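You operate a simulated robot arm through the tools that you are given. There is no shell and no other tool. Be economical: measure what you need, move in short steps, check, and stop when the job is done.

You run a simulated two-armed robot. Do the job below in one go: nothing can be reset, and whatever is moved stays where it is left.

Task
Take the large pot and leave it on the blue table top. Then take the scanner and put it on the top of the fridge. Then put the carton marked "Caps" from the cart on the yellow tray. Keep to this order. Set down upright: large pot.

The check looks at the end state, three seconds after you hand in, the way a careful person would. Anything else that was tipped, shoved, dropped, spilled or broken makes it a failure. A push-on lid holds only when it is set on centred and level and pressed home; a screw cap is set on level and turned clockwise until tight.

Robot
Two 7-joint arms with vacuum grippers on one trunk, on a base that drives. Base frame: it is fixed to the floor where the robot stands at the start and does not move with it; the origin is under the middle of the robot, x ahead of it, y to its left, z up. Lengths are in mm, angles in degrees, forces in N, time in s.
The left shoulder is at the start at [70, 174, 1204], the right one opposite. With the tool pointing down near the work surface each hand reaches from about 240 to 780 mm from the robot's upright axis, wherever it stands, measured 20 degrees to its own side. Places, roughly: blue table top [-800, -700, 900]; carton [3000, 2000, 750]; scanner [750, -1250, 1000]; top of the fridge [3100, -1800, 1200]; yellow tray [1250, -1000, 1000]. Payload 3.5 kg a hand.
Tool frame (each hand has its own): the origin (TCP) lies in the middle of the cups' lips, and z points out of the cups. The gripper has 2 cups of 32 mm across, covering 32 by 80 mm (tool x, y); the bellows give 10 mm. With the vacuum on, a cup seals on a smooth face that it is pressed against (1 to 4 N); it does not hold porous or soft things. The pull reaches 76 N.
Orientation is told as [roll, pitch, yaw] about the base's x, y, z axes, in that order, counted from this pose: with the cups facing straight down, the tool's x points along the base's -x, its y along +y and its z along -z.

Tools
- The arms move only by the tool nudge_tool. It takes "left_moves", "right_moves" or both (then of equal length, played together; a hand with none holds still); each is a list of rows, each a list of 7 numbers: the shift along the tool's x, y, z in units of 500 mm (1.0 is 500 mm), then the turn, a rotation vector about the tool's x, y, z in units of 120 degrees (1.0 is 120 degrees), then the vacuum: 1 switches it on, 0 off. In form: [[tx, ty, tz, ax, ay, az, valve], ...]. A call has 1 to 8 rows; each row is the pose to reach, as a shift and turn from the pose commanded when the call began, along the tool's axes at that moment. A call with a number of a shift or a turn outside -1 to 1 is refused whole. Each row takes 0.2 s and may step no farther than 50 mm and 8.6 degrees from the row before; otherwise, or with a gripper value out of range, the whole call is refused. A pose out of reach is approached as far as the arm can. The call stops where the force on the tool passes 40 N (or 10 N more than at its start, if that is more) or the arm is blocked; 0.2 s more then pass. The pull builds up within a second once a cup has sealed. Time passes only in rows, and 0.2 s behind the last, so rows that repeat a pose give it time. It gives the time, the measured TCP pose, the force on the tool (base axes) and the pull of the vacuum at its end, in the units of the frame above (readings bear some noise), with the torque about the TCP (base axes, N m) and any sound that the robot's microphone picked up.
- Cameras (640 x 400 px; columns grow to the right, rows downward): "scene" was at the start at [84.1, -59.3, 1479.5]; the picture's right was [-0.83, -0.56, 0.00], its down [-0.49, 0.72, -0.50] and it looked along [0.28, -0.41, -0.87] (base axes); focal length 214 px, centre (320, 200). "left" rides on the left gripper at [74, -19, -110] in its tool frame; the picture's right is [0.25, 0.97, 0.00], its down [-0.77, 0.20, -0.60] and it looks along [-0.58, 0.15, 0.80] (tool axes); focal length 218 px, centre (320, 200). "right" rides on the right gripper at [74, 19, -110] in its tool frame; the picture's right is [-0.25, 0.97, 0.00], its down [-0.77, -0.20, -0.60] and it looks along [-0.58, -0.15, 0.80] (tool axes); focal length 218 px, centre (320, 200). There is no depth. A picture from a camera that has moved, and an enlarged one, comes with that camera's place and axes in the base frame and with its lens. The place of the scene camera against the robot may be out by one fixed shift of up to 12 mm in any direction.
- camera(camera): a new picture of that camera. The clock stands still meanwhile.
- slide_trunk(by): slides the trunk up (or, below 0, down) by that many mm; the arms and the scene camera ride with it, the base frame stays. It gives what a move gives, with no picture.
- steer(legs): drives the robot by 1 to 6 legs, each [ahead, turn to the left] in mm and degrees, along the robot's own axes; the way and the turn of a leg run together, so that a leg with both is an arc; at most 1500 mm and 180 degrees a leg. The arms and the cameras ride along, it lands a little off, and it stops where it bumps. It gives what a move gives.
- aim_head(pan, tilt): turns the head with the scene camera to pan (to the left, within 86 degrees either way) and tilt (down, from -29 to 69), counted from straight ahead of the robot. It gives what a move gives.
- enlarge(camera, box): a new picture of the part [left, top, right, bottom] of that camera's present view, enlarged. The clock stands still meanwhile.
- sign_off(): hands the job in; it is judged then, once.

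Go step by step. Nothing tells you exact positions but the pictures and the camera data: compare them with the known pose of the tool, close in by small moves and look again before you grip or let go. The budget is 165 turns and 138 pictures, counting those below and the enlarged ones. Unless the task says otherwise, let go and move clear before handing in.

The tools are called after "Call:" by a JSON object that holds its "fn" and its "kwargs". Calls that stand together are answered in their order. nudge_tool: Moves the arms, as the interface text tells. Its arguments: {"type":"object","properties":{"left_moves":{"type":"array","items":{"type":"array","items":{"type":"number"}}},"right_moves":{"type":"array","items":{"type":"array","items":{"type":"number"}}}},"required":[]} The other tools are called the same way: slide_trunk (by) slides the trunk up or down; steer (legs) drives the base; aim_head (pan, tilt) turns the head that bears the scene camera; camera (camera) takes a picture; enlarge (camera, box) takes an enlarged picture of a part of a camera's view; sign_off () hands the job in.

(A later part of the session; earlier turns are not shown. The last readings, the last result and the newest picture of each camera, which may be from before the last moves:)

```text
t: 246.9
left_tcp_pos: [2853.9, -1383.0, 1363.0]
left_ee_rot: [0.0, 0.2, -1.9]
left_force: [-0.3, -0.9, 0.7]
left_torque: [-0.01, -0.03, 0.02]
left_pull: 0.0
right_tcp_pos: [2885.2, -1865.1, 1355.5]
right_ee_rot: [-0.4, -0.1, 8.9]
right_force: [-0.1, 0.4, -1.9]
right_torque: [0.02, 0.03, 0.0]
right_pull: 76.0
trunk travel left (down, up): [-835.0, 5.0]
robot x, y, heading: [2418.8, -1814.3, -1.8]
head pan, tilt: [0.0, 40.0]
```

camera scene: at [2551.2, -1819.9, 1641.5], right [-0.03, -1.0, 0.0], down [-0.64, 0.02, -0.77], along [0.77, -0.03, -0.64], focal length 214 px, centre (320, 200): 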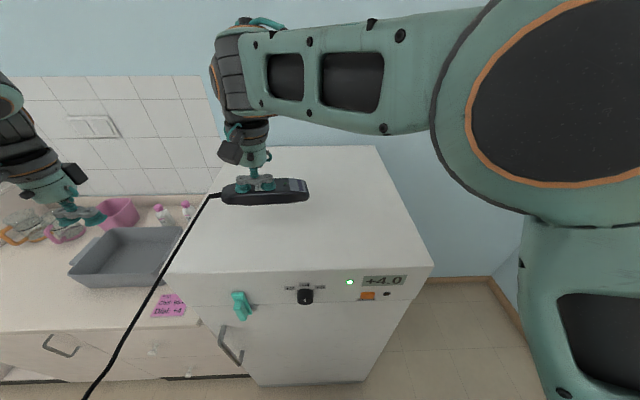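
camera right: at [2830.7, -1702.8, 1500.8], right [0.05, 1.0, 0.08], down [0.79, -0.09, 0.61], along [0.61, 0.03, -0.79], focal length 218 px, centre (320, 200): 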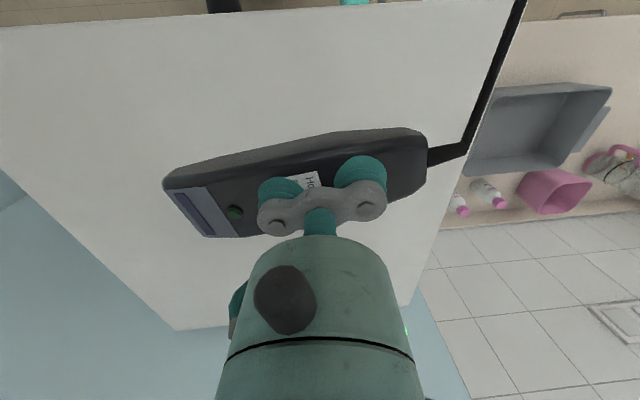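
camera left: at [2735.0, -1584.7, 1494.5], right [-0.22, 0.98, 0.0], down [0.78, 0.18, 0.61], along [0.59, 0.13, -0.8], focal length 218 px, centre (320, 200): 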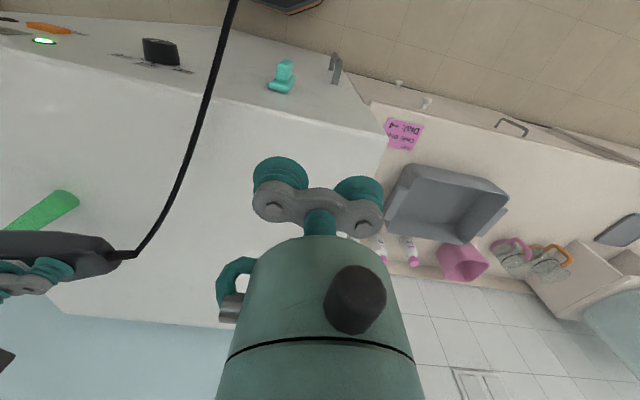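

Call:
{"fn": "steer", "kwargs": {"legs": [[0, 24]]}}

Call:
{"fn": "aim_head", "kwargs": {"pan": -10, "tilt": 45}}

Call:
{"fn": "camera", "kwargs": {"camera": "scene"}}

```text
t: 248.6
left_tcp_pos: [2642.6, -1245.3, 1364.3]
left_ee_rot: [0.1, 0.1, 22.0]
left_force: [0.2, 0.0, -0.3]
left_torque: [-0.01, 0.0, 0.02]
left_pull: 0.0
right_tcp_pos: [2866.7, -1672.1, 1354.9]
right_ee_rot: [-0.3, 0.0, 32.7]
right_force: [-0.1, 0.2, -1.3]
right_torque: [0.01, 0.05, 0.01]
right_pull: 75.4
trunk travel left (down, up): [-835.0, 5.0]
robot x, y, heading: [2421.3, -1811.0, 22.0]
head pan, tilt: [0.0, 40.0]
```

```text
t: 249.3
left_tcp_pos: [2641.8, -1243.3, 1363.8]
left_ee_rot: [0.0, 0.1, 22.0]
left_force: [0.4, 0.4, -1.3]
left_torque: [-0.01, 0.02, -0.02]
left_pull: 0.0
right_tcp_pos: [2867.2, -1670.9, 1355.9]
right_ee_rot: [-0.4, 0.0, 32.7]
right_force: [-1.4, 0.2, -1.9]
right_torque: [0.03, 0.04, 0.01]
right_pull: 75.3
trunk travel left (down, up): [-835.0, 5.0]
robot x, y, heading: [2418.7, -1811.8, 22.1]
head pan, tilt: [-10.0, 45.0]
```

```text
43 pictures are left
camera scene: at [2542.0, -1778.8, 1634.3], right [0.21, -0.98, 0.0], down [-0.69, -0.15, -0.71], along [0.69, 0.15, -0.71], focal length 214 px, centre (320, 200)
```

scene: 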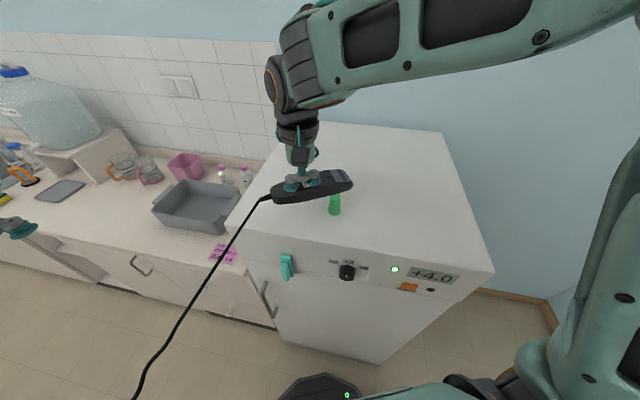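

Now the same spot is well within reach. I move the scanner in 60 mm from the edge and lower it to about 30 mm above the top.

Call:
{"fn": "nudge_tool", "kwargs": {"right_moves": [[-0.04, -0.05, 0, 0, 0, 0, 1], [-0.079, -0.098, 0.03, 0, 0, 0, 1], [-0.079, -0.098, 0.09, 0, 0, 0, 1], [-0.079, -0.098, 0.15, 0, 0, 0, 1], [-0.079, -0.098, 0.15, 0, 0, 0, 1]]}}

Call:
{"fn": "enlarge", "kwargs": {"camera": "scene", "box": [220, 100, 420, 290]}}

```text
t: 250.5
left_tcp_pos: [2641.4, -1243.8, 1363.2]
left_ee_rot: [0.1, 0.1, 22.1]
left_force: [0.2, -0.6, 0.0]
left_torque: [0.02, 0.03, 0.02]
left_pull: 0.1
right_tcp_pos: [2927.1, -1691.5, 1281.4]
right_ee_rot: [-0.4, 0.1, 32.8]
right_force: [-0.8, -0.6, -2.0]
right_torque: [0.05, 0.05, -0.02]
right_pull: 75.2
trunk travel left (down, up): [-835.0, 5.0]
robot x, y, heading: [2421.9, -1812.2, 22.2]
head pan, tilt: [-10.0, 45.0]
```

```text
2.11 times, centred on (320, 195) of scene
camera zoom: at [2542.8, -1779.2, 1634.2], right [0.21, -0.98, 0.0], down [-0.69, -0.15, -0.71], along [0.69, 0.15, -0.71], focal length 452 px, centre (320, 210)
```

zoom: 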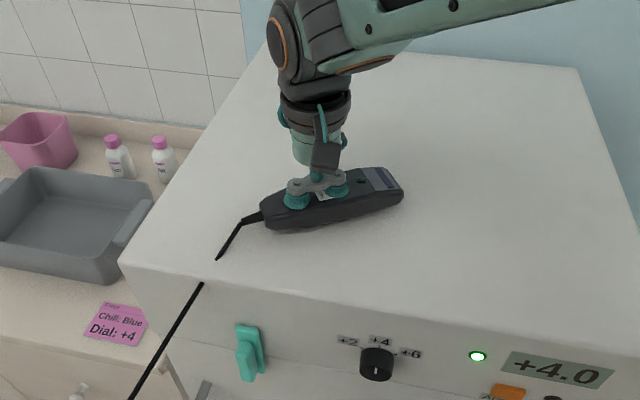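

The scanner is well within the top's edges. I lower slowly, feeling for contact.

Call:
{"fn": "nudge_tool", "kwargs": {"right_moves": [[0, 0, 0.02, 0, 0, 0, 1], [0, 0, 0.036, 0, 0, 0, 1], [0, 0, 0.05, 0, 0, 0, 1], [0, 0, 0.05, 0, 0, 0, 1]]}}

```text
t: 251.1
left_tcp_pos: [2638.1, -1243.8, 1364.9]
left_ee_rot: [-0.1, -0.1, 22.0]
left_force: [-0.1, 0.7, -0.1]
left_torque: [0.02, -0.02, -0.01]
left_pull: 0.0
right_tcp_pos: [2926.6, -1690.2, 1272.4]
right_ee_rot: [-0.3, -1.1, 32.7]
right_force: [-7.3, -3.1, 20.4]
right_torque: [-0.28, -0.01, -0.08]
right_pull: 75.5
trunk travel left (down, up): [-835.0, 5.0]
robot x, y, heading: [2421.6, -1807.3, 21.9]
head pan, tilt: [-10.0, 45.0]
stopped in row 2 (right hand): the force on the tool passed its limit at 52 N (the readings are from after the stop); the commanded pose is now the measured one
```

Contact already, the top is higher than reckoned. I back off a few millimetres to ease the force.

Call:
{"fn": "nudge_tool", "kwargs": {"right_moves": [[0, 0, -0.006, 0, 0.005, 0, 1], [0, 0, -0.008, 0, 0.009, 0, 1], [0, 0, -0.008, 0, 0.009, 0, 1]]}}

Call:
{"fn": "enlarge", "kwargs": {"camera": "scene", "box": [270, 150, 370, 230]}}

```text
t: 251.9
left_tcp_pos: [2640.8, -1242.9, 1362.4]
left_ee_rot: [0.0, 0.1, 22.0]
left_force: [-0.3, -0.8, 0.1]
left_torque: [0.01, -0.02, 0.0]
left_pull: 0.0
right_tcp_pos: [2928.9, -1688.4, 1273.6]
right_ee_rot: [-0.3, 0.3, 32.6]
right_force: [-1.0, -0.2, -1.8]
right_torque: [0.04, 0.05, -0.02]
right_pull: 75.7
trunk travel left (down, up): [-835.0, 5.0]
robot x, y, heading: [2419.5, -1813.8, 21.8]
head pan, tilt: [-10.0, 45.0]
```

```text
5.00 times, centred on (320, 190) of scene
camera zoom: at [2542.0, -1778.9, 1634.2], right [0.21, -0.98, 0.0], down [-0.69, -0.15, -0.71], along [0.69, 0.15, -0.71], focal length 1072 px, centre (320, 250)
```

zoom: 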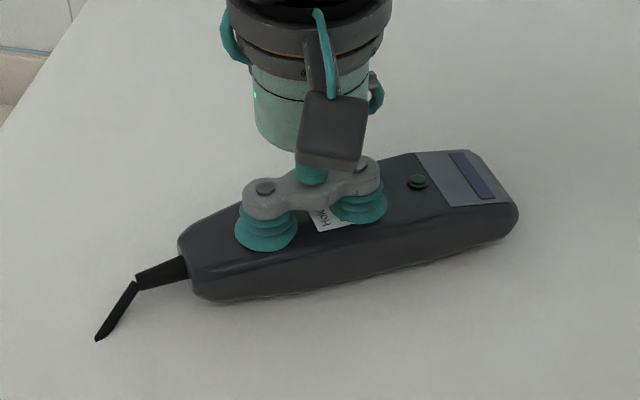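

Just off the surface. I lower 3–4 mm to touch, then release.

Call:
{"fn": "nudge_tool", "kwargs": {"right_moves": [[0, 0, 0.003, 0, 0, 0, 1], [0, 0, 0.005, 0, 0, 0, 1], [0, 0, 0.005, 0, 0, 0, 1]]}}

```text
t: 252.7
left_tcp_pos: [2640.6, -1243.5, 1364.6]
left_ee_rot: [0.0, 0.2, 22.0]
left_force: [-0.1, 0.4, -0.7]
left_torque: [0.01, 0.02, 0.01]
left_pull: 0.0
right_tcp_pos: [2929.7, -1688.9, 1272.8]
right_ee_rot: [-0.3, 0.2, 32.6]
right_force: [1.8, 0.0, 6.3]
right_torque: [0.01, -0.33, -0.06]
right_pull: 75.6
trunk travel left (down, up): [-835.0, 5.0]
robot x, y, heading: [2420.1, -1808.1, 22.0]
head pan, tilt: [-10.0, 45.0]
```

Call:
{"fn": "nudge_tool", "kwargs": {"right_moves": [[0, 0, 0, 0, 0, 0, 0], [0, 0, 0, 0, 0, 0, 0], [0, 0, 0, 0, 0, 0, 0], [0, 0, 0, 0, 0, 0, 0], [0, 0, 0, 0, 0, 0, 0]]}}

Call:
{"fn": "nudge_tool", "kwargs": {"right_moves": [[0, 0, -0.015, 0, 0, 0, 0], [0, 0, -0.04, 0, 0, 0, 0], [0, 0, -0.1, 0, 0, 0, 0], [0, 0, -0.16, 0, 0, 0, 0]]}}

Call:
{"fn": "camera", "kwargs": {"camera": "scene"}}

```text
t: 253.9
left_tcp_pos: [2641.9, -1243.6, 1363.8]
left_ee_rot: [0.0, 0.2, 22.0]
left_force: [0.2, -0.1, 0.8]
left_torque: [0.0, 0.01, 0.01]
left_pull: 0.1
right_tcp_pos: [2929.9, -1689.3, 1272.0]
right_ee_rot: [-0.3, 0.2, 32.6]
right_force: [-0.2, 0.1, 0.6]
right_torque: [0.02, 0.01, 0.02]
right_pull: 0.1
trunk travel left (down, up): [-835.0, 5.0]
robot x, y, heading: [2419.9, -1808.7, 22.0]
head pan, tilt: [-10.0, 45.0]
```

```text
t: 254.9
left_tcp_pos: [2639.4, -1243.2, 1363.4]
left_ee_rot: [0.1, -0.1, 22.1]
left_force: [0.2, 1.0, -0.2]
left_torque: [0.01, -0.05, 0.01]
left_pull: 0.0
right_tcp_pos: [2928.8, -1689.2, 1352.4]
right_ee_rot: [-0.3, 0.3, 32.6]
right_force: [0.4, -0.6, -0.3]
right_torque: [0.0, -0.01, -0.01]
right_pull: 0.1
trunk travel left (down, up): [-835.0, 5.0]
robot x, y, heading: [2420.0, -1809.0, 22.0]
head pan, tilt: [-10.0, 45.0]
```

```text
40 pictures are left
camera scene: at [2541.3, -1779.1, 1634.3], right [0.21, -0.98, 0.0], down [-0.69, -0.15, -0.71], along [0.69, 0.15, -0.71], focal length 214 px, centre (320, 200)
```

scene: 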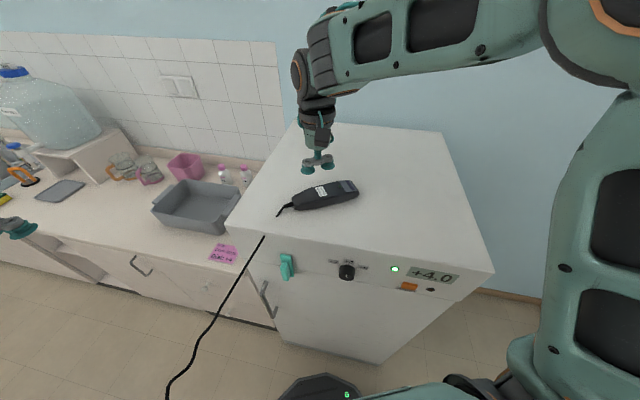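

The scanner rests on the fridge top, cord slack. I avoid crossing the cord: I back away, tuck the hands and go round the island the other way to reach the cart.

Call:
{"fn": "nudge_tool", "kwargs": {"right_moves": [[0.06, 0.01, -0.02, 0, 0, 0, 0], [0.13, 0.02, -0.04, 0, 0, 0, 0], [0.197, 0.037, -0.04, 0, 0, 0, 0], [0.197, 0.037, -0.04, 0, 0, 0, 0], [0.197, 0.037, -0.04, 0, 0, 0, 0]], "left_moves": [[0, -0.08, 0, 0, 0, 0, 0], [0, -0.16, 0, 0, 0, 0, 0], [0, -0.24, 0, 0, 0, 0, 0], [0, -0.32, 0, 0, 0, 0, 0], [0, -0.4, 0, 0, 0, 0, 0]]}}

Call:
{"fn": "steer", "kwargs": {"legs": [[-500, 0], [0, 158], [1450, 0], [480, 0]]}}

```text
t: 256.1
left_tcp_pos: [2716.4, -1430.7, 1361.4]
left_ee_rot: [0.1, 0.0, 22.1]
left_force: [-0.4, 0.4, 0.2]
left_torque: [0.01, 0.0, 0.0]
left_pull: 0.0
right_tcp_pos: [2838.9, -1729.9, 1369.4]
right_ee_rot: [-0.1, 0.2, 32.6]
right_force: [-0.6, -0.3, 0.0]
right_torque: [0.0, -0.04, -0.03]
right_pull: 0.1
trunk travel left (down, up): [-835.0, 5.0]
robot x, y, heading: [2418.8, -1810.6, 21.9]
head pan, tilt: [-10.0, 45.0]
```

```text
t: 274.8
left_tcp_pos: [-419.6, -2191.5, 1361.4]
left_ee_rot: [0.0, 0.1, 178.9]
left_force: [0.0, -0.2, 0.4]
left_torque: [-0.02, 0.03, -0.01]
left_pull: 0.1
right_tcp_pos: [-413.2, -1867.0, 1372.0]
right_ee_rot: [-0.3, 0.2, -170.5]
right_force: [0.5, 0.1, -0.1]
right_torque: [-0.01, 0.03, 0.0]
right_pull: 0.1
trunk travel left (down, up): [-835.0, 5.0]
robot x, y, heading: [3.6, -1957.5, 178.8]
head pan, tilt: [-10.0, 45.0]
```

Call:
{"fn": "steer", "kwargs": {"legs": [[0, -89], [1500, 0]]}}

Call:
{"fn": "aim_head", "kwargs": {"pan": 30, "tilt": 40}}

```text
t: 286.0
left_tcp_pos: [-203.8, -50.1, 1362.7]
left_ee_rot: [-0.1, 0.2, 88.8]
left_force: [0.3, -0.4, -0.9]
left_torque: [0.01, -0.02, -0.01]
left_pull: 0.0
right_tcp_pos: [120.1, -55.0, 1370.4]
right_ee_rot: [-0.3, 0.3, 99.3]
right_force: [-0.3, 0.9, 0.2]
right_torque: [-0.03, 0.04, 0.01]
right_pull: 0.0
trunk travel left (down, up): [-835.0, 5.0]
robot x, y, heading: [32.2, -469.0, 88.9]
head pan, tilt: [-10.0, 45.0]
```

```text
t: 287.0
left_tcp_pos: [-204.4, -49.0, 1362.3]
left_ee_rot: [0.0, 0.2, 88.7]
left_force: [-0.6, -0.4, 0.1]
left_torque: [0.02, -0.02, 0.02]
left_pull: 0.1
right_tcp_pos: [118.9, -55.0, 1370.9]
right_ee_rot: [-0.3, 0.1, 99.4]
right_force: [0.3, 0.3, 0.0]
right_torque: [0.01, 0.03, -0.01]
right_pull: 0.0
trunk travel left (down, up): [-835.0, 5.0]
robot x, y, heading: [34.2, -470.0, 88.8]
head pan, tilt: [30.0, 40.0]
```

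Call:
{"fn": "steer", "kwargs": {"legs": [[1500, 0], [450, 0], [0, -89], [1500, 0], [450, 0]]}}

Call:
{"fn": "aim_head", "kwargs": {"pan": 25, "tilt": 35}}

Call:
{"fn": "camera", "kwargs": {"camera": "scene"}}

```text
t: 310.0
left_tcp_pos: [2445.9, 1732.7, 1362.9]
left_ee_rot: [0.0, 0.0, 0.7]
left_force: [-0.2, 0.3, 0.1]
left_torque: [0.03, 0.0, 0.0]
left_pull: 0.2
right_tcp_pos: [2452.5, 1408.8, 1371.9]
right_ee_rot: [-0.3, 0.2, 11.2]
right_force: [-0.1, 0.1, 0.3]
right_torque: [0.01, -0.01, 0.02]
right_pull: 0.1
trunk travel left (down, up): [-835.0, 5.0]
robot x, y, heading: [2031.0, 1484.6, 0.8]
head pan, tilt: [30.0, 40.0]
```

```text
t: 310.7
left_tcp_pos: [2447.5, 1732.2, 1361.9]
left_ee_rot: [0.0, 0.1, 0.7]
left_force: [0.2, 0.5, 0.4]
left_torque: [0.02, -0.03, -0.01]
left_pull: 0.1
right_tcp_pos: [2454.1, 1408.9, 1370.6]
right_ee_rot: [-0.2, 0.3, 11.2]
right_force: [0.3, -0.2, 0.8]
right_torque: [-0.01, 0.02, 0.03]
right_pull: 0.1
trunk travel left (down, up): [-835.0, 5.0]
robot x, y, heading: [2034.4, 1485.8, 0.7]
head pan, tilt: [25.0, 35.0]
```

```text
39 pictures are left
camera scene: at [2158.6, 1519.1, 1649.1], right [0.43, -0.9, 0.0], down [-0.52, -0.25, -0.82], along [0.74, 0.35, -0.57], focal length 214 px, centre (320, 200)
```

scene: 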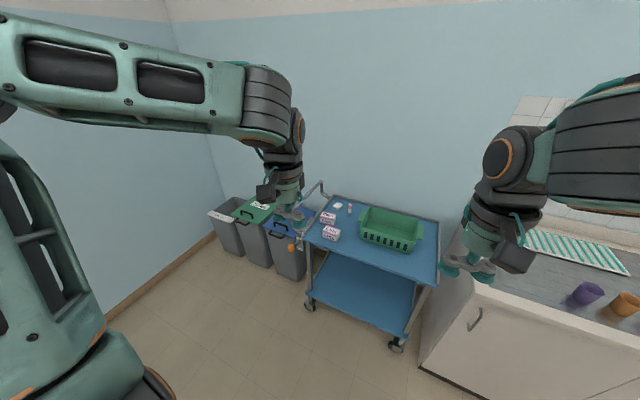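

Call:
{"fn": "enlarge", "kwargs": {"camera": "scene", "box": [290, 180, 450, 280]}}

```text
4.00 times, centred on (370, 230) of scene
camera zoom: at [2158.6, 1519.1, 1649.1], right [0.43, -0.9, 0.0], down [-0.52, -0.25, -0.82], along [0.74, 0.35, -0.57], focal length 858 px, centre (120, 80)
```

zoom: 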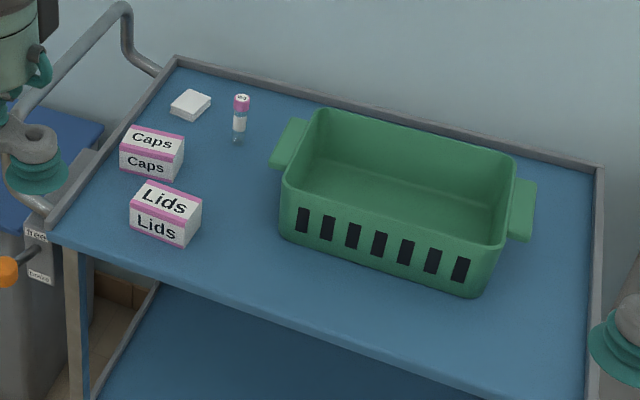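

The carton marked "Caps" stands at the back left of the cart, about (3110, 1915), with "Lids" in front of it. I move up to the cart so the left hand can reach it.

Call:
{"fn": "steer", "kwargs": {"legs": [[0, 26.6], [500, 0], [0, -27]]}}

Call:
{"fn": "slide_trunk", "kwargs": {"by": -250}}

Call:
{"fn": "aim_head", "kwargs": {"pan": 15, "tilt": 45}}

Call:
{"fn": "camera", "kwargs": {"camera": "scene"}}

Call:
{"fn": "camera", "kwargs": {"camera": "left"}}

```text
t: 316.3
left_tcp_pos: [2890.8, 1952.1, 1361.9]
left_ee_rot: [0.0, 0.0, 0.1]
left_force: [0.5, -0.5, -1.1]
left_torque: [-0.01, -0.01, -0.03]
left_pull: 0.1
right_tcp_pos: [2892.4, 1630.2, 1370.1]
right_ee_rot: [-0.3, 0.2, 10.6]
right_force: [-0.2, -0.5, -0.1]
right_torque: [-0.02, 0.06, 0.02]
right_pull: 0.1
trunk travel left (down, up): [-835.0, 5.0]
robot x, y, heading: [2473.5, 1707.3, -0.0]
head pan, tilt: [25.0, 35.0]
```

```text
t: 318.9
left_tcp_pos: [2889.3, 1951.5, 1112.7]
left_ee_rot: [0.0, 0.1, 0.1]
left_force: [0.0, -0.5, 0.4]
left_torque: [0.0, -0.01, -0.01]
left_pull: 0.1
right_tcp_pos: [2891.3, 1628.0, 1121.0]
right_ee_rot: [-0.4, 0.2, 10.6]
right_force: [0.3, 0.3, 0.7]
right_torque: [-0.02, 0.03, -0.01]
right_pull: 0.1
trunk travel left (down, up): [-585.0, 255.0]
robot x, y, heading: [2472.6, 1707.4, -0.2]
head pan, tilt: [25.0, 35.0]
```

```text
t: 319.6
left_tcp_pos: [2889.9, 1952.4, 1111.5]
left_ee_rot: [0.0, 0.1, 0.1]
left_force: [0.1, -0.1, 0.4]
left_torque: [0.0, 0.0, -0.02]
left_pull: 0.0
right_tcp_pos: [2891.9, 1628.2, 1121.6]
right_ee_rot: [-0.3, 0.1, 10.6]
right_force: [0.5, -0.6, -0.4]
right_torque: [-0.01, 0.01, -0.02]
right_pull: 0.1
trunk travel left (down, up): [-585.0, 255.0]
robot x, y, heading: [2470.6, 1707.0, -0.1]
head pan, tilt: [15.0, 45.0]
```

```text
37 pictures are left
camera scene: at [2597.7, 1725.9, 1384.3], right [0.26, -0.97, 0.0], down [-0.68, -0.18, -0.71], along [0.68, 0.18, -0.71], focal length 214 px, centre (320, 200)
```

scene: 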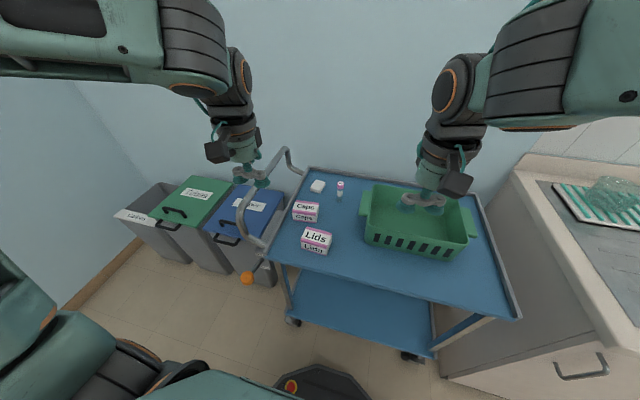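

```text
36 pictures are left
camera left: at [2817.8, 1933.3, 1222.0], right [-0.25, 0.97, 0.0], down [0.77, 0.2, 0.6], along [0.58, 0.15, -0.8], focal length 218 px, centre (320, 200)
```

left: 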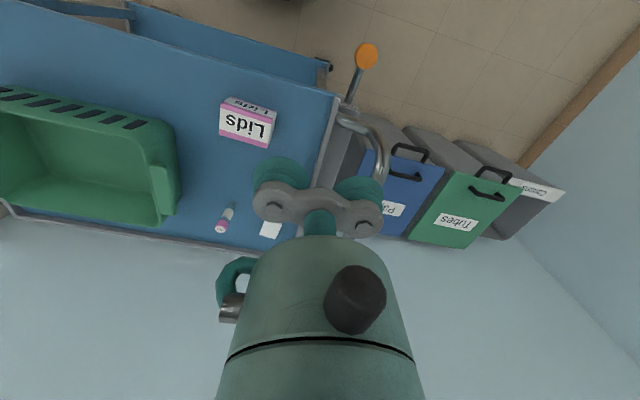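

The tops of the cartons are near z 830, with Caps at about (3085, 1905). I bring the left hand above it, turned about 12°, staying 150 mm up for a look.

Call:
{"fn": "nudge_tool", "kwargs": {"left_moves": [[-0.08, -0.02, 0, 0, 0, -0.05, 0], [-0.16, -0.04, 0, 0, 0, -0.1, 0], [-0.24, -0.06, 0.04, 0, 0, -0.1, 0], [-0.31, -0.08, 0.1, 0, 0, -0.1, 0], [-0.36, -0.094, 0.16, 0, 0, -0.1, 0], [-0.37, -0.094, 0.22, 0, 0, -0.1, 0], [-0.37, -0.094, 0.26, 0, 0, -0.1, 0]]}}

Call:
{"fn": "camera", "kwargs": {"camera": "left"}}

Call:
{"fn": "enlarge", "kwargs": {"camera": "scene", "box": [240, 140, 380, 260]}}

```text
t: 321.2
left_tcp_pos: [3077.5, 1904.8, 980.5]
left_ee_rot: [0.0, 0.1, 12.1]
left_force: [0.0, 0.3, 0.6]
left_torque: [0.0, -0.04, -0.03]
left_pull: 0.0
right_tcp_pos: [2892.7, 1627.9, 1119.8]
right_ee_rot: [-0.3, 0.3, 10.6]
right_force: [0.3, 0.2, 0.4]
right_torque: [-0.03, 0.02, -0.03]
right_pull: 0.0
trunk travel left (down, up): [-585.0, 255.0]
robot x, y, heading: [2469.6, 1707.5, 0.0]
head pan, tilt: [15.0, 45.0]
```

```text
35 pictures are left
camera left: at [3010.4, 1871.4, 1091.9], right [-0.45, 0.89, 0.0], down [0.71, 0.36, 0.6], along [0.54, 0.27, -0.8], focal length 218 px, centre (320, 200)
```

left: 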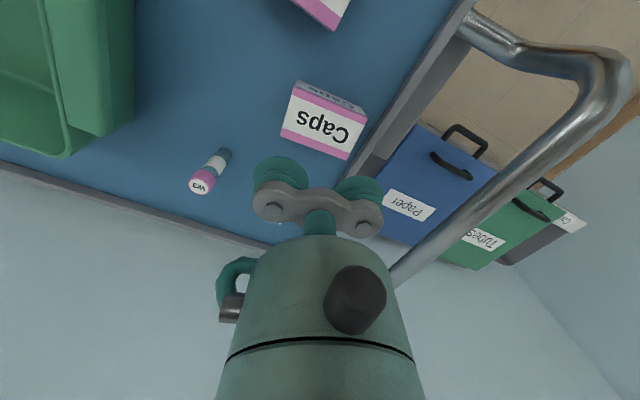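

```text
3.33 times, centred on (310, 200) of scene
camera zoom: at [2598.3, 1725.8, 1384.2], right [0.26, -0.97, 0.0], down [-0.68, -0.18, -0.71], along [0.68, 0.18, -0.71], focal length 715 px, centre (353, 200)
```

zoom: 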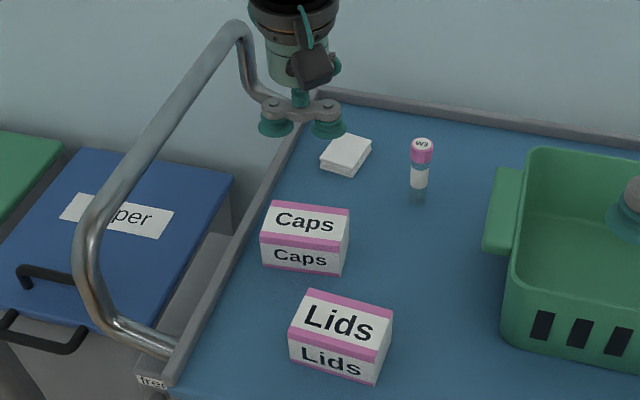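

Caps top is centred at (3090, 1914, 824), long side almost along y. I align and come down to just above it.

Call:
{"fn": "nudge_tool", "kwargs": {"left_moves": [[-0.028, 0.013, 0.08, 0, 0, 0.058, 0], [-0.028, 0.013, 0.16, 0, 0, 0.058, 0], [-0.028, 0.013, 0.22, 0, 0, 0.058, 0], [-0.028, 0.013, 0.27, 0, 0, 0.058, 0], [-0.028, 0.013, 0.27, 0, 0, 0.058, 0]]}}

Call:
{"fn": "camera", "kwargs": {"camera": "left"}}

Call:
{"fn": "enlarge", "kwargs": {"camera": "scene", "box": [270, 160, 350, 230]}}

```text
t: 322.4
left_tcp_pos: [3086.9, 1916.4, 847.5]
left_ee_rot: [0.0, 0.1, 5.1]
left_force: [0.4, -0.1, 1.8]
left_torque: [-0.01, 0.0, 0.01]
left_pull: 0.0
right_tcp_pos: [2891.7, 1628.3, 1121.2]
right_ee_rot: [-0.3, 0.2, 10.7]
right_force: [-0.5, -0.7, 0.0]
right_torque: [0.02, -0.01, 0.02]
right_pull: 0.0
trunk travel left (down, up): [-585.0, 255.0]
robot x, y, heading: [2476.9, 1710.6, -0.0]
head pan, tilt: [15.0, 45.0]
```

```text
33 pictures are left
camera left: at [3016.3, 1890.3, 958.1], right [-0.34, 0.94, 0.0], down [0.75, 0.27, 0.6], along [0.57, 0.2, -0.8], focal length 218 px, centre (320, 200)
```

left: 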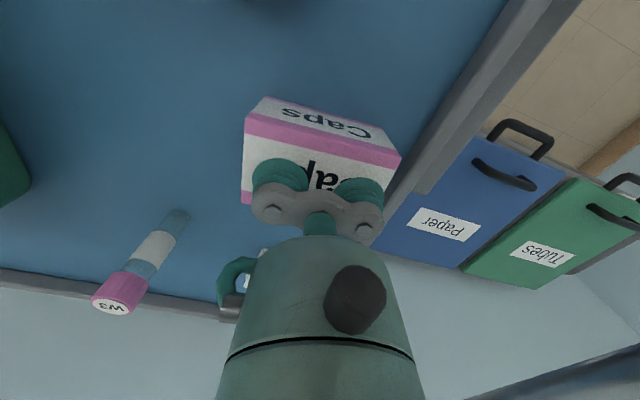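

```text
5.71 times, centred on (310, 195) of scene
camera zoom: at [2596.9, 1725.6, 1384.4], right [0.26, -0.97, 0.0], down [-0.68, -0.18, -0.71], along [0.68, 0.18, -0.71], focal length 1226 px, centre (377, 229)
```

zoom: 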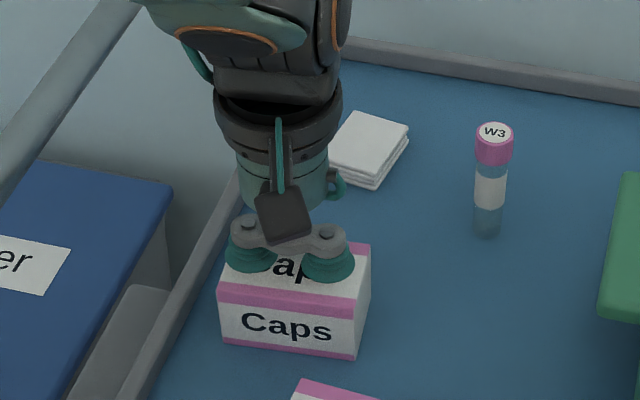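

Recomputing from the two left-hand views, the carton's top is at z ≈ 843 with its centre at (3085, 1910), so the cups are almost on it. I shift 5 mm and press on with the vacuum.

Call:
{"fn": "nudge_tool", "kwargs": {"left_moves": [[0.004, -0.011, 0, 0, 0, 0, 1], [0.004, -0.011, 0.008, 0, 0, 0, 1], [0.004, -0.011, 0.014, 0, 0, 0, 1], [0.004, -0.011, 0.014, 0, 0, 0, 1], [0.004, -0.011, 0.014, 0, 0, 0, 1]]}}

```text
t: 323.4
left_tcp_pos: [3086.1, 1909.1, 843.9]
left_ee_rot: [0.0, -0.6, 5.3]
left_force: [-4.3, 0.4, 17.4]
left_torque: [-0.11, 0.36, -0.01]
left_pull: 75.6
right_tcp_pos: [2889.7, 1627.9, 1121.6]
right_ee_rot: [-0.4, 0.1, 10.6]
right_force: [0.1, 0.7, -0.8]
right_torque: [-0.01, 0.02, -0.01]
right_pull: 0.0
trunk travel left (down, up): [-585.0, 255.0]
robot x, y, heading: [2474.0, 1707.9, 0.2]
head pan, tilt: [15.0, 45.0]
stopped in row 5 (left hand): the force on the tool passed its limit at 41 N (the readings are from after the stop); the commanded pose is now the measured one
```

Both cups hold. I lift the carton gently straight up.

Call:
{"fn": "nudge_tool", "kwargs": {"left_moves": [[0, 0, -0.01, 0, 0, 0, 1], [0, 0, -0.03, 0, 0, 0, 1], [0, 0, -0.08, 0, 0, 0, 1], [0, 0, -0.14, 0, 0, 0, 1], [0, 0, -0.22, 0, 0, 0, 1], [0, 0, -0.28, 0, 0, 0, 1]]}}

Call:
{"fn": "camera", "kwargs": {"camera": "scene"}}

```text
t: 324.8
left_tcp_pos: [3087.3, 1910.2, 984.0]
left_ee_rot: [0.0, -0.3, 5.3]
left_force: [0.0, -0.4, 0.4]
left_torque: [-0.02, 0.01, 0.01]
left_pull: 75.5
right_tcp_pos: [2890.5, 1628.4, 1120.6]
right_ee_rot: [-0.4, 0.2, 10.6]
right_force: [0.2, 1.1, -0.9]
right_torque: [-0.02, 0.05, -0.02]
right_pull: 0.0
trunk travel left (down, up): [-585.0, 255.0]
robot x, y, heading: [2472.5, 1712.1, 0.2]
head pan, tilt: [15.0, 45.0]
```

```text
31 pictures are left
camera scene: at [2597.2, 1725.5, 1384.3], right [0.26, -0.97, 0.0], down [-0.68, -0.18, -0.71], along [0.68, 0.18, -0.71], focal length 214 px, centre (320, 200)
```

scene: 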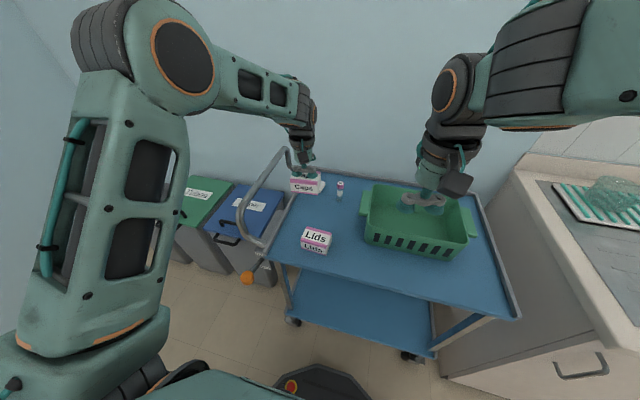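

The carton is up and nothing else moved. I raise the trunk, draw the hand in and drive to the yellow tray on the island's far side.

Call:
{"fn": "slide_trunk", "kwargs": {"by": 245}}

Call:
{"fn": "nudge_tool", "kwargs": {"left_moves": [[0.08, 0, 0, 0, 0, 0, 1], [0.16, 0, 0, 0, 0, 0, 1], [0.24, 0, 0, 0, 0, 0, 1], [0.32, 0, 0, 0, 0, 0, 1], [0.38, 0, 0, 0, 0, 0, 1], [0.38, 0, 0, 0, 0, 0, 1]]}}

Call:
{"fn": "steer", "kwargs": {"legs": [[-500, 0], [0, -90], [1450, 0], [900, 0], [0, -90]]}}

Call:
{"fn": "aim_head", "kwargs": {"pan": 10, "tilt": 40}}

Call:
{"fn": "camera", "kwargs": {"camera": "scene"}}

```text
t: 327.4
left_tcp_pos: [3088.5, 1909.6, 1228.7]
left_ee_rot: [0.0, -0.3, 5.2]
left_force: [-1.2, 0.7, -0.4]
left_torque: [-0.04, 0.0, -0.02]
left_pull: 75.6
right_tcp_pos: [2891.7, 1629.8, 1365.3]
right_ee_rot: [-0.3, 0.2, 10.7]
right_force: [-0.2, -0.1, 0.2]
right_torque: [-0.01, -0.01, 0.01]
right_pull: 0.2
trunk travel left (down, up): [-830.0, 10.0]
robot x, y, heading: [2469.8, 1707.4, 0.2]
head pan, tilt: [15.0, 45.0]
```

```text
t: 328.8
left_tcp_pos: [2897.5, 1892.8, 1224.0]
left_ee_rot: [0.0, -0.3, 5.3]
left_force: [0.1, -0.3, -0.1]
left_torque: [-0.02, -0.01, -0.01]
left_pull: 74.9
right_tcp_pos: [2893.2, 1629.5, 1366.7]
right_ee_rot: [-0.2, 0.2, 10.6]
right_force: [0.0, -0.6, -0.2]
right_torque: [-0.05, -0.01, 0.06]
right_pull: 0.0
trunk travel left (down, up): [-830.0, 10.0]
robot x, y, heading: [2467.5, 1707.7, 0.1]
head pan, tilt: [15.0, 45.0]
```

```text
t: 350.4
left_tcp_pos: [1581.1, -796.0, 1225.3]
left_ee_rot: [0.0, -0.4, -174.5]
left_force: [-0.8, 0.0, 0.1]
left_torque: [0.02, 0.0, -0.02]
left_pull: 75.5
right_tcp_pos: [1585.9, -533.2, 1366.3]
right_ee_rot: [-0.3, 0.2, -169.1]
right_force: [0.2, 0.4, 0.8]
right_torque: [0.02, -0.02, 0.0]
right_pull: 0.1
trunk travel left (down, up): [-830.0, 10.0]
robot x, y, heading: [2003.9, -610.3, -179.7]
head pan, tilt: [15.0, 45.0]
```

```text
t: 351.1
left_tcp_pos: [1580.4, -795.8, 1224.1]
left_ee_rot: [0.0, -0.4, -174.5]
left_force: [-0.4, 0.1, -1.2]
left_torque: [0.0, 0.01, -0.01]
left_pull: 75.7
right_tcp_pos: [1585.9, -532.4, 1366.4]
right_ee_rot: [-0.2, 0.2, -169.1]
right_force: [0.2, -0.4, -0.5]
right_torque: [0.01, 0.0, -0.03]
right_pull: 0.1
trunk travel left (down, up): [-830.0, 10.0]
robot x, y, heading: [2005.5, -609.9, -179.7]
head pan, tilt: [10.0, 40.0]
```

```text
30 pictures are left
camera scene: at [1868.5, -629.4, 1636.5], right [-0.18, 0.98, 0.0], down [0.63, 0.12, -0.77], along [-0.75, -0.14, -0.64], focal length 214 px, centre (320, 200)
```

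scene: 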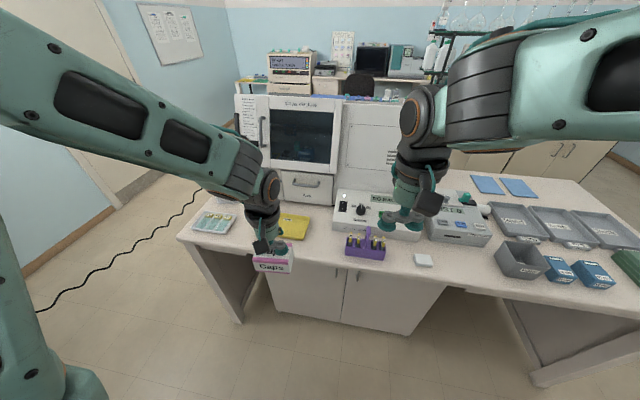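

The tray is near (1256, -870). I move forward 130 mm and look with the left hand camera and the head.

Call:
{"fn": "steer", "kwargs": {"legs": [[130, 0]]}}

Call:
{"fn": "camera", "kwargs": {"camera": "left"}}

Call:
{"fn": "aim_head", "kwargs": {"pan": 40, "tilt": 45}}

Call:
{"fn": "camera", "kwargs": {"camera": "scene"}}

```text
t: 352.3
left_tcp_pos: [1453.0, -795.8, 1225.4]
left_ee_rot: [0.0, -0.5, -174.4]
left_force: [0.9, -0.2, -0.3]
left_torque: [0.02, 0.03, 0.01]
left_pull: 74.7
right_tcp_pos: [1458.0, -532.2, 1365.9]
right_ee_rot: [-0.3, 0.1, -169.2]
right_force: [-0.2, -0.8, -0.2]
right_torque: [0.0, -0.01, -0.01]
right_pull: 0.1
trunk travel left (down, up): [-830.0, 10.0]
robot x, y, heading: [1873.7, -612.2, -179.8]
head pan, tilt: [10.0, 40.0]
```

```text
29 pictures are left
camera left: at [1526.8, -769.7, 1335.0], right [0.34, -0.94, 0.0], down [-0.74, -0.27, 0.61], along [-0.57, -0.21, -0.79], focal length 218 px, centre (320, 200)
```

left: 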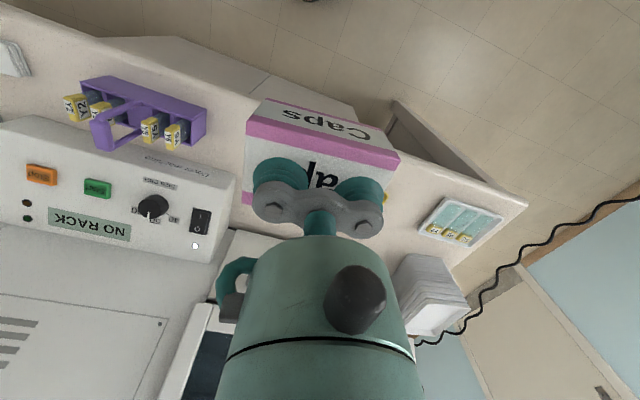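

```text
t: 353.3
left_tcp_pos: [1451.1, -796.0, 1223.8]
left_ee_rot: [0.1, -0.4, -174.4]
left_force: [0.4, 0.6, -0.4]
left_torque: [0.03, -0.02, 0.01]
left_pull: 75.5
right_tcp_pos: [1455.8, -532.4, 1365.6]
right_ee_rot: [-0.3, 0.2, -169.1]
right_force: [0.4, 0.0, 1.0]
right_torque: [0.01, -0.02, -0.01]
right_pull: 0.0
trunk travel left (down, up): [-830.0, 10.0]
robot x, y, heading: [1873.5, -612.8, -179.6]
head pan, tilt: [40.0, 45.0]
```

```text
28 pictures are left
camera scene: at [1760.0, -667.3, 1629.3], right [-0.65, 0.76, 0.0], down [0.54, 0.46, -0.71], along [-0.54, -0.46, -0.71], focal length 214 px, centre (320, 200)
```

scene: 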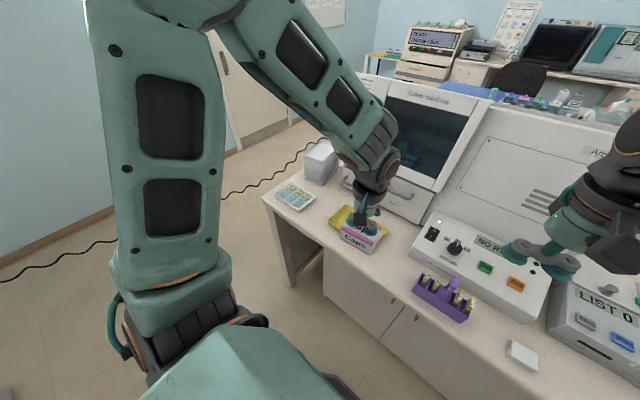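

Call:
{"fn": "enlarge", "kwargs": {"camera": "scene", "box": [260, 150, 420, 270]}}

```text
3.33 times, centred on (340, 210) of scene
camera zoom: at [1760.0, -667.3, 1629.3], right [-0.65, 0.76, 0.0], down [0.54, 0.46, -0.71], along [-0.54, -0.46, -0.71], focal length 715 px, centre (253, 167)
```

zoom: 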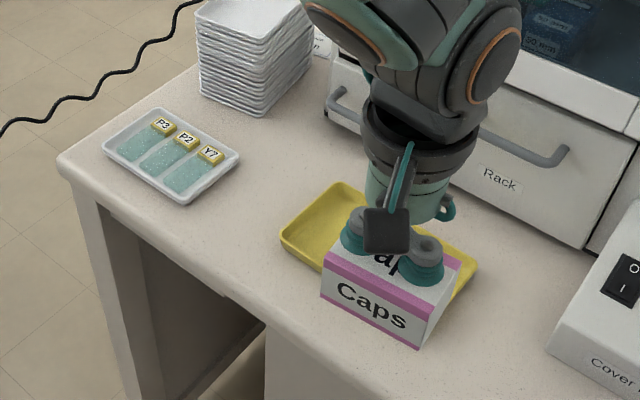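

The tray spans about x 1190–1313, y -1010 to -810, centre (1252, -910). I move the carton above it, straighten, and lower the trunk.

Call:
{"fn": "nudge_tool", "kwargs": {"left_moves": [[-0.07, 0.031, 0, 0, 0, 0.023, 1], [-0.14, 0.063, 0, 0, 0, 0.046, 1], [-0.21, 0.094, 0, 0, 0, 0.046, 1], [-0.28, 0.125, 0, 0, 0, 0.046, 1], [-0.35, 0.157, 0, 0, 0, 0.046, 1], [-0.422, 0.188, 0, 0, 0, 0.046, 1], [-0.422, 0.188, 0, 0, 0, 0.046, 1]]}}

Call:
{"fn": "slide_trunk", "kwargs": {"by": -130}}

Call:
{"fn": "camera", "kwargs": {"camera": "left"}}

Call:
{"fn": "enlarge", "kwargs": {"camera": "scene", "box": [220, 100, 420, 250]}}

```text
t: 354.9
left_tcp_pos: [1251.4, -909.9, 1225.9]
left_ee_rot: [0.0, -0.4, 180.0]
left_force: [0.9, 0.4, 0.3]
left_torque: [0.02, 0.0, 0.0]
left_pull: 75.8
right_tcp_pos: [1458.2, -532.8, 1366.6]
right_ee_rot: [-0.3, 0.1, -169.1]
right_force: [0.6, 1.0, -0.2]
right_torque: [0.02, 0.03, 0.0]
right_pull: 0.1
trunk travel left (down, up): [-830.0, 10.0]
robot x, y, heading: [1875.8, -609.6, -179.9]
head pan, tilt: [40.0, 45.0]
```

```text
t: 356.5
left_tcp_pos: [1250.4, -910.1, 1094.9]
left_ee_rot: [0.0, -0.4, 180.0]
left_force: [0.5, -0.1, 0.2]
left_torque: [0.01, -0.01, -0.01]
left_pull: 75.2
right_tcp_pos: [1456.3, -531.5, 1237.1]
right_ee_rot: [-0.2, 0.2, -169.1]
right_force: [0.3, -0.7, 0.3]
right_torque: [-0.01, 0.02, 0.01]
right_pull: 0.0
trunk travel left (down, up): [-700.0, 140.0]
robot x, y, heading: [1878.2, -609.6, -179.9]
head pan, tilt: [40.0, 45.0]
```

```text
26 pictures are left
camera left: at [1325.6, -890.5, 1205.3], right [0.25, -0.97, 0.0], down [-0.77, -0.2, 0.61], along [-0.59, -0.15, -0.79], focal length 218 px, centre (320, 200)
```

left: 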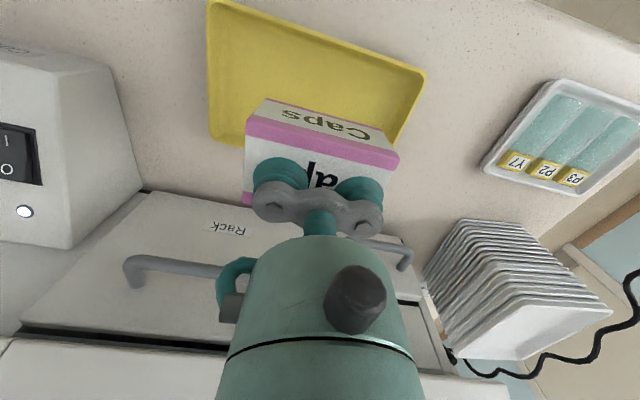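

```text
2.67 times, centred on (320, 175) of scene
camera zoom: at [1760.7, -667.4, 1499.3], right [-0.65, 0.76, 0.0], down [0.54, 0.46, -0.71], along [-0.54, -0.46, -0.71], focal length 572 px, centre (320, 267)
```

zoom: 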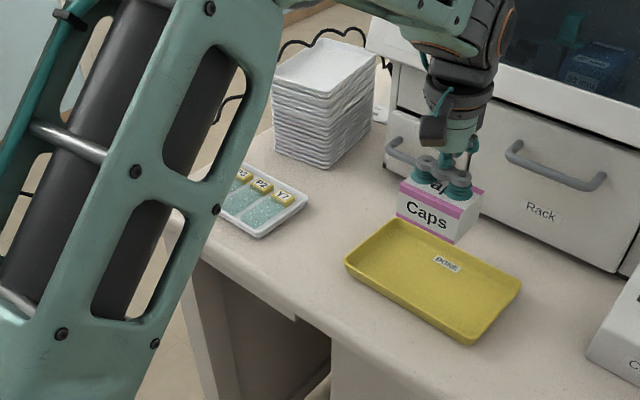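

The left camera puts the tray centre at (1262, -895). I shift there and lower to about 30 mm above.

Call:
{"fn": "nudge_tool", "kwargs": {"left_moves": [[0.023, -0.03, 0.04, 0, 0, 0, 1], [0.023, -0.03, 0.08, 0, 0, 0, 1], [0.023, -0.03, 0.12, 0, 0, 0, 1], [0.023, -0.03, 0.12, 0, 0, 0, 1]]}}

Call:
{"fn": "camera", "kwargs": {"camera": "left"}}

Call:
{"fn": "enlarge", "kwargs": {"camera": "scene", "box": [320, 130, 440, 240]}}

```text
t: 357.5
left_tcp_pos: [1262.1, -895.0, 1035.4]
left_ee_rot: [-0.1, -0.3, 180.0]
left_force: [0.4, -0.1, 0.1]
left_torque: [-0.01, -0.01, 0.01]
left_pull: 75.5
right_tcp_pos: [1457.7, -533.5, 1235.3]
right_ee_rot: [-0.2, 0.2, -169.2]
right_force: [0.2, 0.1, 0.2]
right_torque: [0.0, 0.02, -0.02]
right_pull: 0.1
trunk travel left (down, up): [-700.0, 140.0]
robot x, y, heading: [1879.6, -611.3, -179.6]
head pan, tilt: [40.0, 45.0]
```

```text
24 pictures are left
camera left: at [1336.9, -875.5, 1145.5], right [0.25, -0.97, 0.0], down [-0.77, -0.2, 0.61], along [-0.59, -0.15, -0.79], focal length 218 px, centre (320, 200)
```

left: 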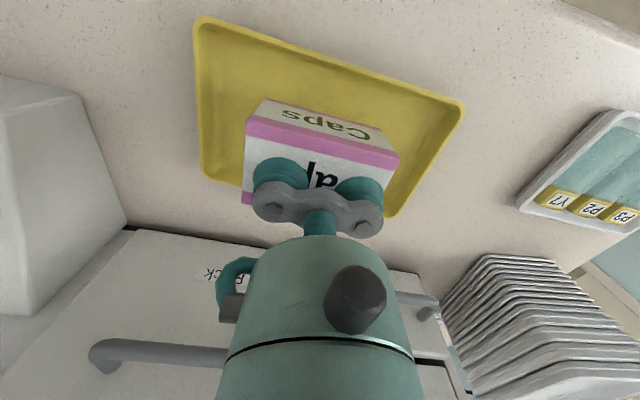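

```text
3.64 times, centred on (380, 185) of scene
camera zoom: at [1761.3, -666.8, 1499.4], right [-0.65, 0.76, 0.0], down [0.54, 0.46, -0.71], along [-0.54, -0.46, -0.71], focal length 780 px, centre (102, 254)
```

zoom: 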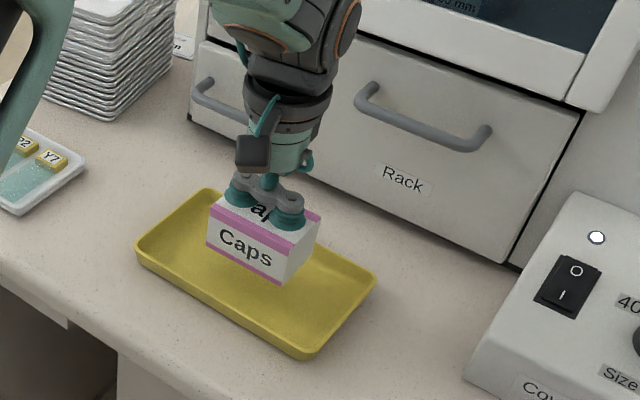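

The carton is centred over the tray. I descend in small steps, feeling for contact.

Call:
{"fn": "nudge_tool", "kwargs": {"left_moves": [[-0.008, 0, 0.016, 0, 0, 0, 1], [-0.008, 0, 0.03, 0, 0, 0, 1], [-0.008, 0, 0.04, 0, 0, 0, 1], [-0.008, 0, 0.04, 0, 0, 0, 1]]}}

Call:
{"fn": "enlarge", "kwargs": {"camera": "scene", "box": [320, 130, 440, 240]}}

```text
t: 358.5
left_tcp_pos: [1257.1, -894.2, 1015.4]
left_ee_rot: [0.0, -0.2, 180.0]
left_force: [0.3, 0.4, 0.2]
left_torque: [0.03, 0.0, 0.03]
left_pull: 75.3
right_tcp_pos: [1457.1, -533.5, 1235.8]
right_ee_rot: [-0.3, 0.1, -169.1]
right_force: [0.7, 0.1, 0.2]
right_torque: [-0.01, 0.02, -0.03]
right_pull: 0.1
trunk travel left (down, up): [-700.0, 140.0]
robot x, y, heading: [1871.6, -609.9, -179.7]
head pan, tilt: [40.0, 45.0]
```

```text
3.64 times, centred on (380, 185) of scene
camera zoom: at [1760.5, -667.4, 1499.3], right [-0.65, 0.76, 0.0], down [0.54, 0.46, -0.71], along [-0.54, -0.46, -0.71], focal length 780 px, centre (102, 254)
```

zoom: 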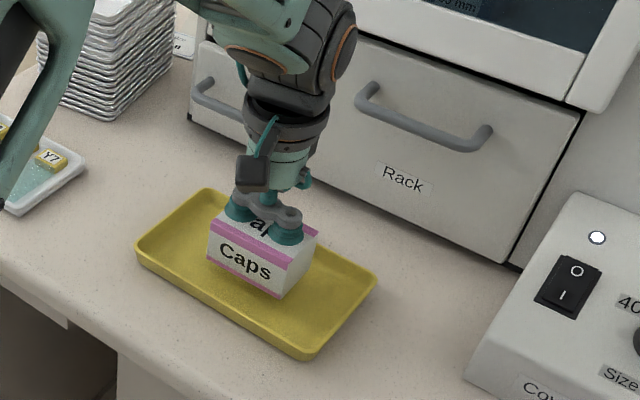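

Call:
{"fn": "nudge_tool", "kwargs": {"left_moves": [[0, 0, 0.006, 0, 0, 0, 1], [0, 0, 0.012, 0, 0, 0, 1], [0, 0, 0.016, 0, 0, 0, 1], [0, 0, 0.016, 0, 0, 0, 1]]}}

```text
t: 359.5
left_tcp_pos: [1256.7, -895.4, 1007.8]
left_ee_rot: [0.0, -0.4, 180.0]
left_force: [-0.1, 0.1, -0.5]
left_torque: [0.04, 0.0, 0.0]
left_pull: 75.1
right_tcp_pos: [1455.6, -532.1, 1235.7]
right_ee_rot: [-0.3, 0.2, -169.1]
right_force: [0.6, 0.5, -0.2]
right_torque: [0.0, 0.03, 0.01]
right_pull: 0.1
trunk travel left (down, up): [-700.0, 140.0]
robot x, y, heading: [1874.4, -611.6, -179.6]
head pan, tilt: [40.0, 45.0]
```

Call:
{"fn": "nudge_tool", "kwargs": {"left_moves": [[0, 0, 0.004, 0, 0, 0, 1], [0, 0, 0.008, 0, 0, 0, 1], [0, 0, 0.012, 0, 0, 0, 1], [0, 0, 0.012, 0, 0, 0, 1]]}}

```text
t: 360.5
left_tcp_pos: [1257.5, -894.5, 1001.1]
left_ee_rot: [0.0, -0.4, 180.0]
left_force: [-0.3, 0.2, -0.1]
left_torque: [-0.01, -0.01, 0.02]
left_pull: 75.8
right_tcp_pos: [1456.7, -533.1, 1236.6]
right_ee_rot: [-0.3, 0.2, -169.1]
right_force: [0.7, 0.7, 0.6]
right_torque: [-0.02, -0.01, -0.01]
right_pull: 0.0
trunk travel left (down, up): [-700.0, 140.0]
robot x, y, heading: [1879.9, -612.2, -179.6]
head pan, tilt: [40.0, 45.0]
```

Call:
{"fn": "nudge_tool", "kwargs": {"left_moves": [[0, 0, 0.004, 0, 0, 0, 1], [0, 0, 0.008, 0, 0, 0, 1], [0, 0, 0.012, 0, 0, 0, 1], [0, 0, 0.012, 0, 0, 0, 1]]}}

Call:
{"fn": "enlarge", "kwargs": {"camera": "scene", "box": [320, 130, 440, 240]}}

```text
t: 361.5
left_tcp_pos: [1255.8, -894.6, 996.5]
left_ee_rot: [0.1, -0.3, 179.9]
left_force: [-0.2, -0.4, 0.1]
left_torque: [-0.01, -0.02, -0.02]
left_pull: 74.9
right_tcp_pos: [1456.6, -533.1, 1235.8]
right_ee_rot: [-0.3, 0.2, -169.1]
right_force: [-0.1, 0.3, -0.6]
right_torque: [0.02, 0.0, 0.0]
right_pull: 0.0
trunk travel left (down, up): [-700.0, 140.0]
robot x, y, heading: [1878.5, -613.3, -180.0]
head pan, tilt: [40.0, 45.0]
```

```text
3.64 times, centred on (380, 185) of scene
camera zoom: at [1760.7, -667.3, 1499.3], right [-0.65, 0.76, 0.0], down [0.54, 0.46, -0.71], along [-0.54, -0.46, -0.71], focal length 780 px, centre (102, 254)
```

zoom: 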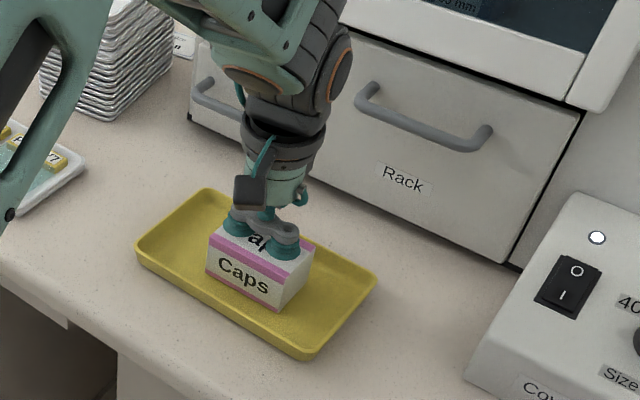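

Nearly down. I continue in small steps.

Call:
{"fn": "nudge_tool", "kwargs": {"left_moves": [[0, 0, 0.004, 0, 0, 0, 1], [0, 0, 0.008, 0, 0, 0, 1], [0, 0, 0.012, 0, 0, 0, 1], [0, 0, 0.012, 0, 0, 0, 1]]}}

```text
t: 362.5
left_tcp_pos: [1257.6, -894.6, 993.1]
left_ee_rot: [0.1, -0.7, 179.9]
left_force: [-3.7, -3.1, 21.6]
left_torque: [0.13, -0.23, 0.02]
left_pull: 75.3
right_tcp_pos: [1458.3, -531.6, 1236.6]
right_ee_rot: [-0.2, 0.1, -169.2]
right_force: [-0.7, -0.7, 0.8]
right_torque: [0.04, 0.0, 0.01]
right_pull: 0.0
trunk travel left (down, up): [-700.0, 140.0]
robot x, y, heading: [1877.8, -611.1, -179.5]
head pan, tilt: [40.0, 45.0]
```

Contact. I ease up 2 mm and release.

Call:
{"fn": "nudge_tool", "kwargs": {"left_moves": [[0, 0, -0.003, 0, 0, 0, 1], [0, 0, -0.003, 0, 0, 0, 0], [0, 0, -0.003, 0, 0, 0, 0], [0, 0, -0.003, 0, 0, 0, 0], [0, 0, -0.003, 0, 0, 0, 0], [0, 0, -0.003, 0, 0, 0, 0], [0, 0, -0.003, 0, 0, 0, 0]]}}

Call:
{"fn": "nudge_tool", "kwargs": {"left_moves": [[0, 0, -0.015, 0, 0, 0, 0], [0, 0, -0.04, 0, 0, 0, 0], [0, 0, -0.1, 0, 0, 0, 0], [0, 0, -0.18, 0, 0, 0, 0], [0, 0, -0.26, 0, 0, 0, 0]]}}

Call:
{"fn": "camera", "kwargs": {"camera": "scene"}}

```text
t: 364.1
left_tcp_pos: [1257.2, -894.8, 989.9]
left_ee_rot: [0.0, -0.4, 179.8]
left_force: [0.9, 1.9, 2.6]
left_torque: [-0.01, 0.0, 0.0]
left_pull: 0.1
right_tcp_pos: [1456.2, -533.3, 1236.2]
right_ee_rot: [-0.3, 0.2, -169.1]
right_force: [-0.5, -0.1, 0.3]
right_torque: [-0.02, -0.01, 0.02]
right_pull: 0.1
trunk travel left (down, up): [-700.0, 140.0]
robot x, y, heading: [1874.3, -607.5, -180.0]
head pan, tilt: [40.0, 45.0]
```

```text
t: 365.3
left_tcp_pos: [1258.1, -894.8, 1119.6]
left_ee_rot: [0.1, -0.4, 180.0]
left_force: [0.4, -1.0, 0.2]
left_torque: [0.0, 0.02, -0.06]
left_pull: 0.1
right_tcp_pos: [1457.6, -531.7, 1236.3]
right_ee_rot: [-0.2, 0.1, -169.1]
right_force: [0.1, 0.2, -0.3]
right_torque: [0.01, 0.02, 0.01]
right_pull: 0.2
trunk travel left (down, up): [-700.0, 140.0]
robot x, y, heading: [1875.3, -614.8, -179.3]
head pan, tilt: [40.0, 45.0]
```

```text
20 pictures are left
camera scene: at [1761.8, -667.2, 1499.3], right [-0.65, 0.76, 0.0], down [0.54, 0.46, -0.71], along [-0.54, -0.46, -0.71], focal length 214 px, centre (320, 200)
```

scene: 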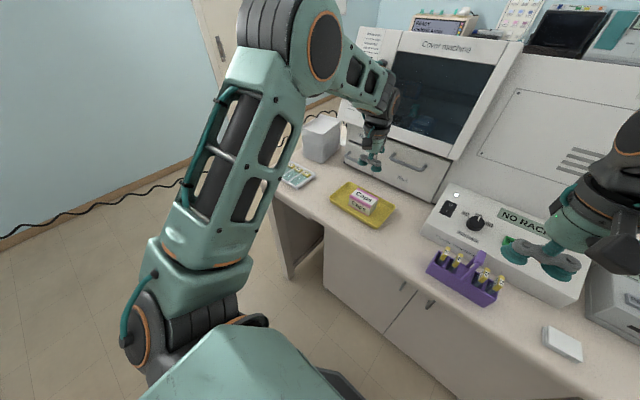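

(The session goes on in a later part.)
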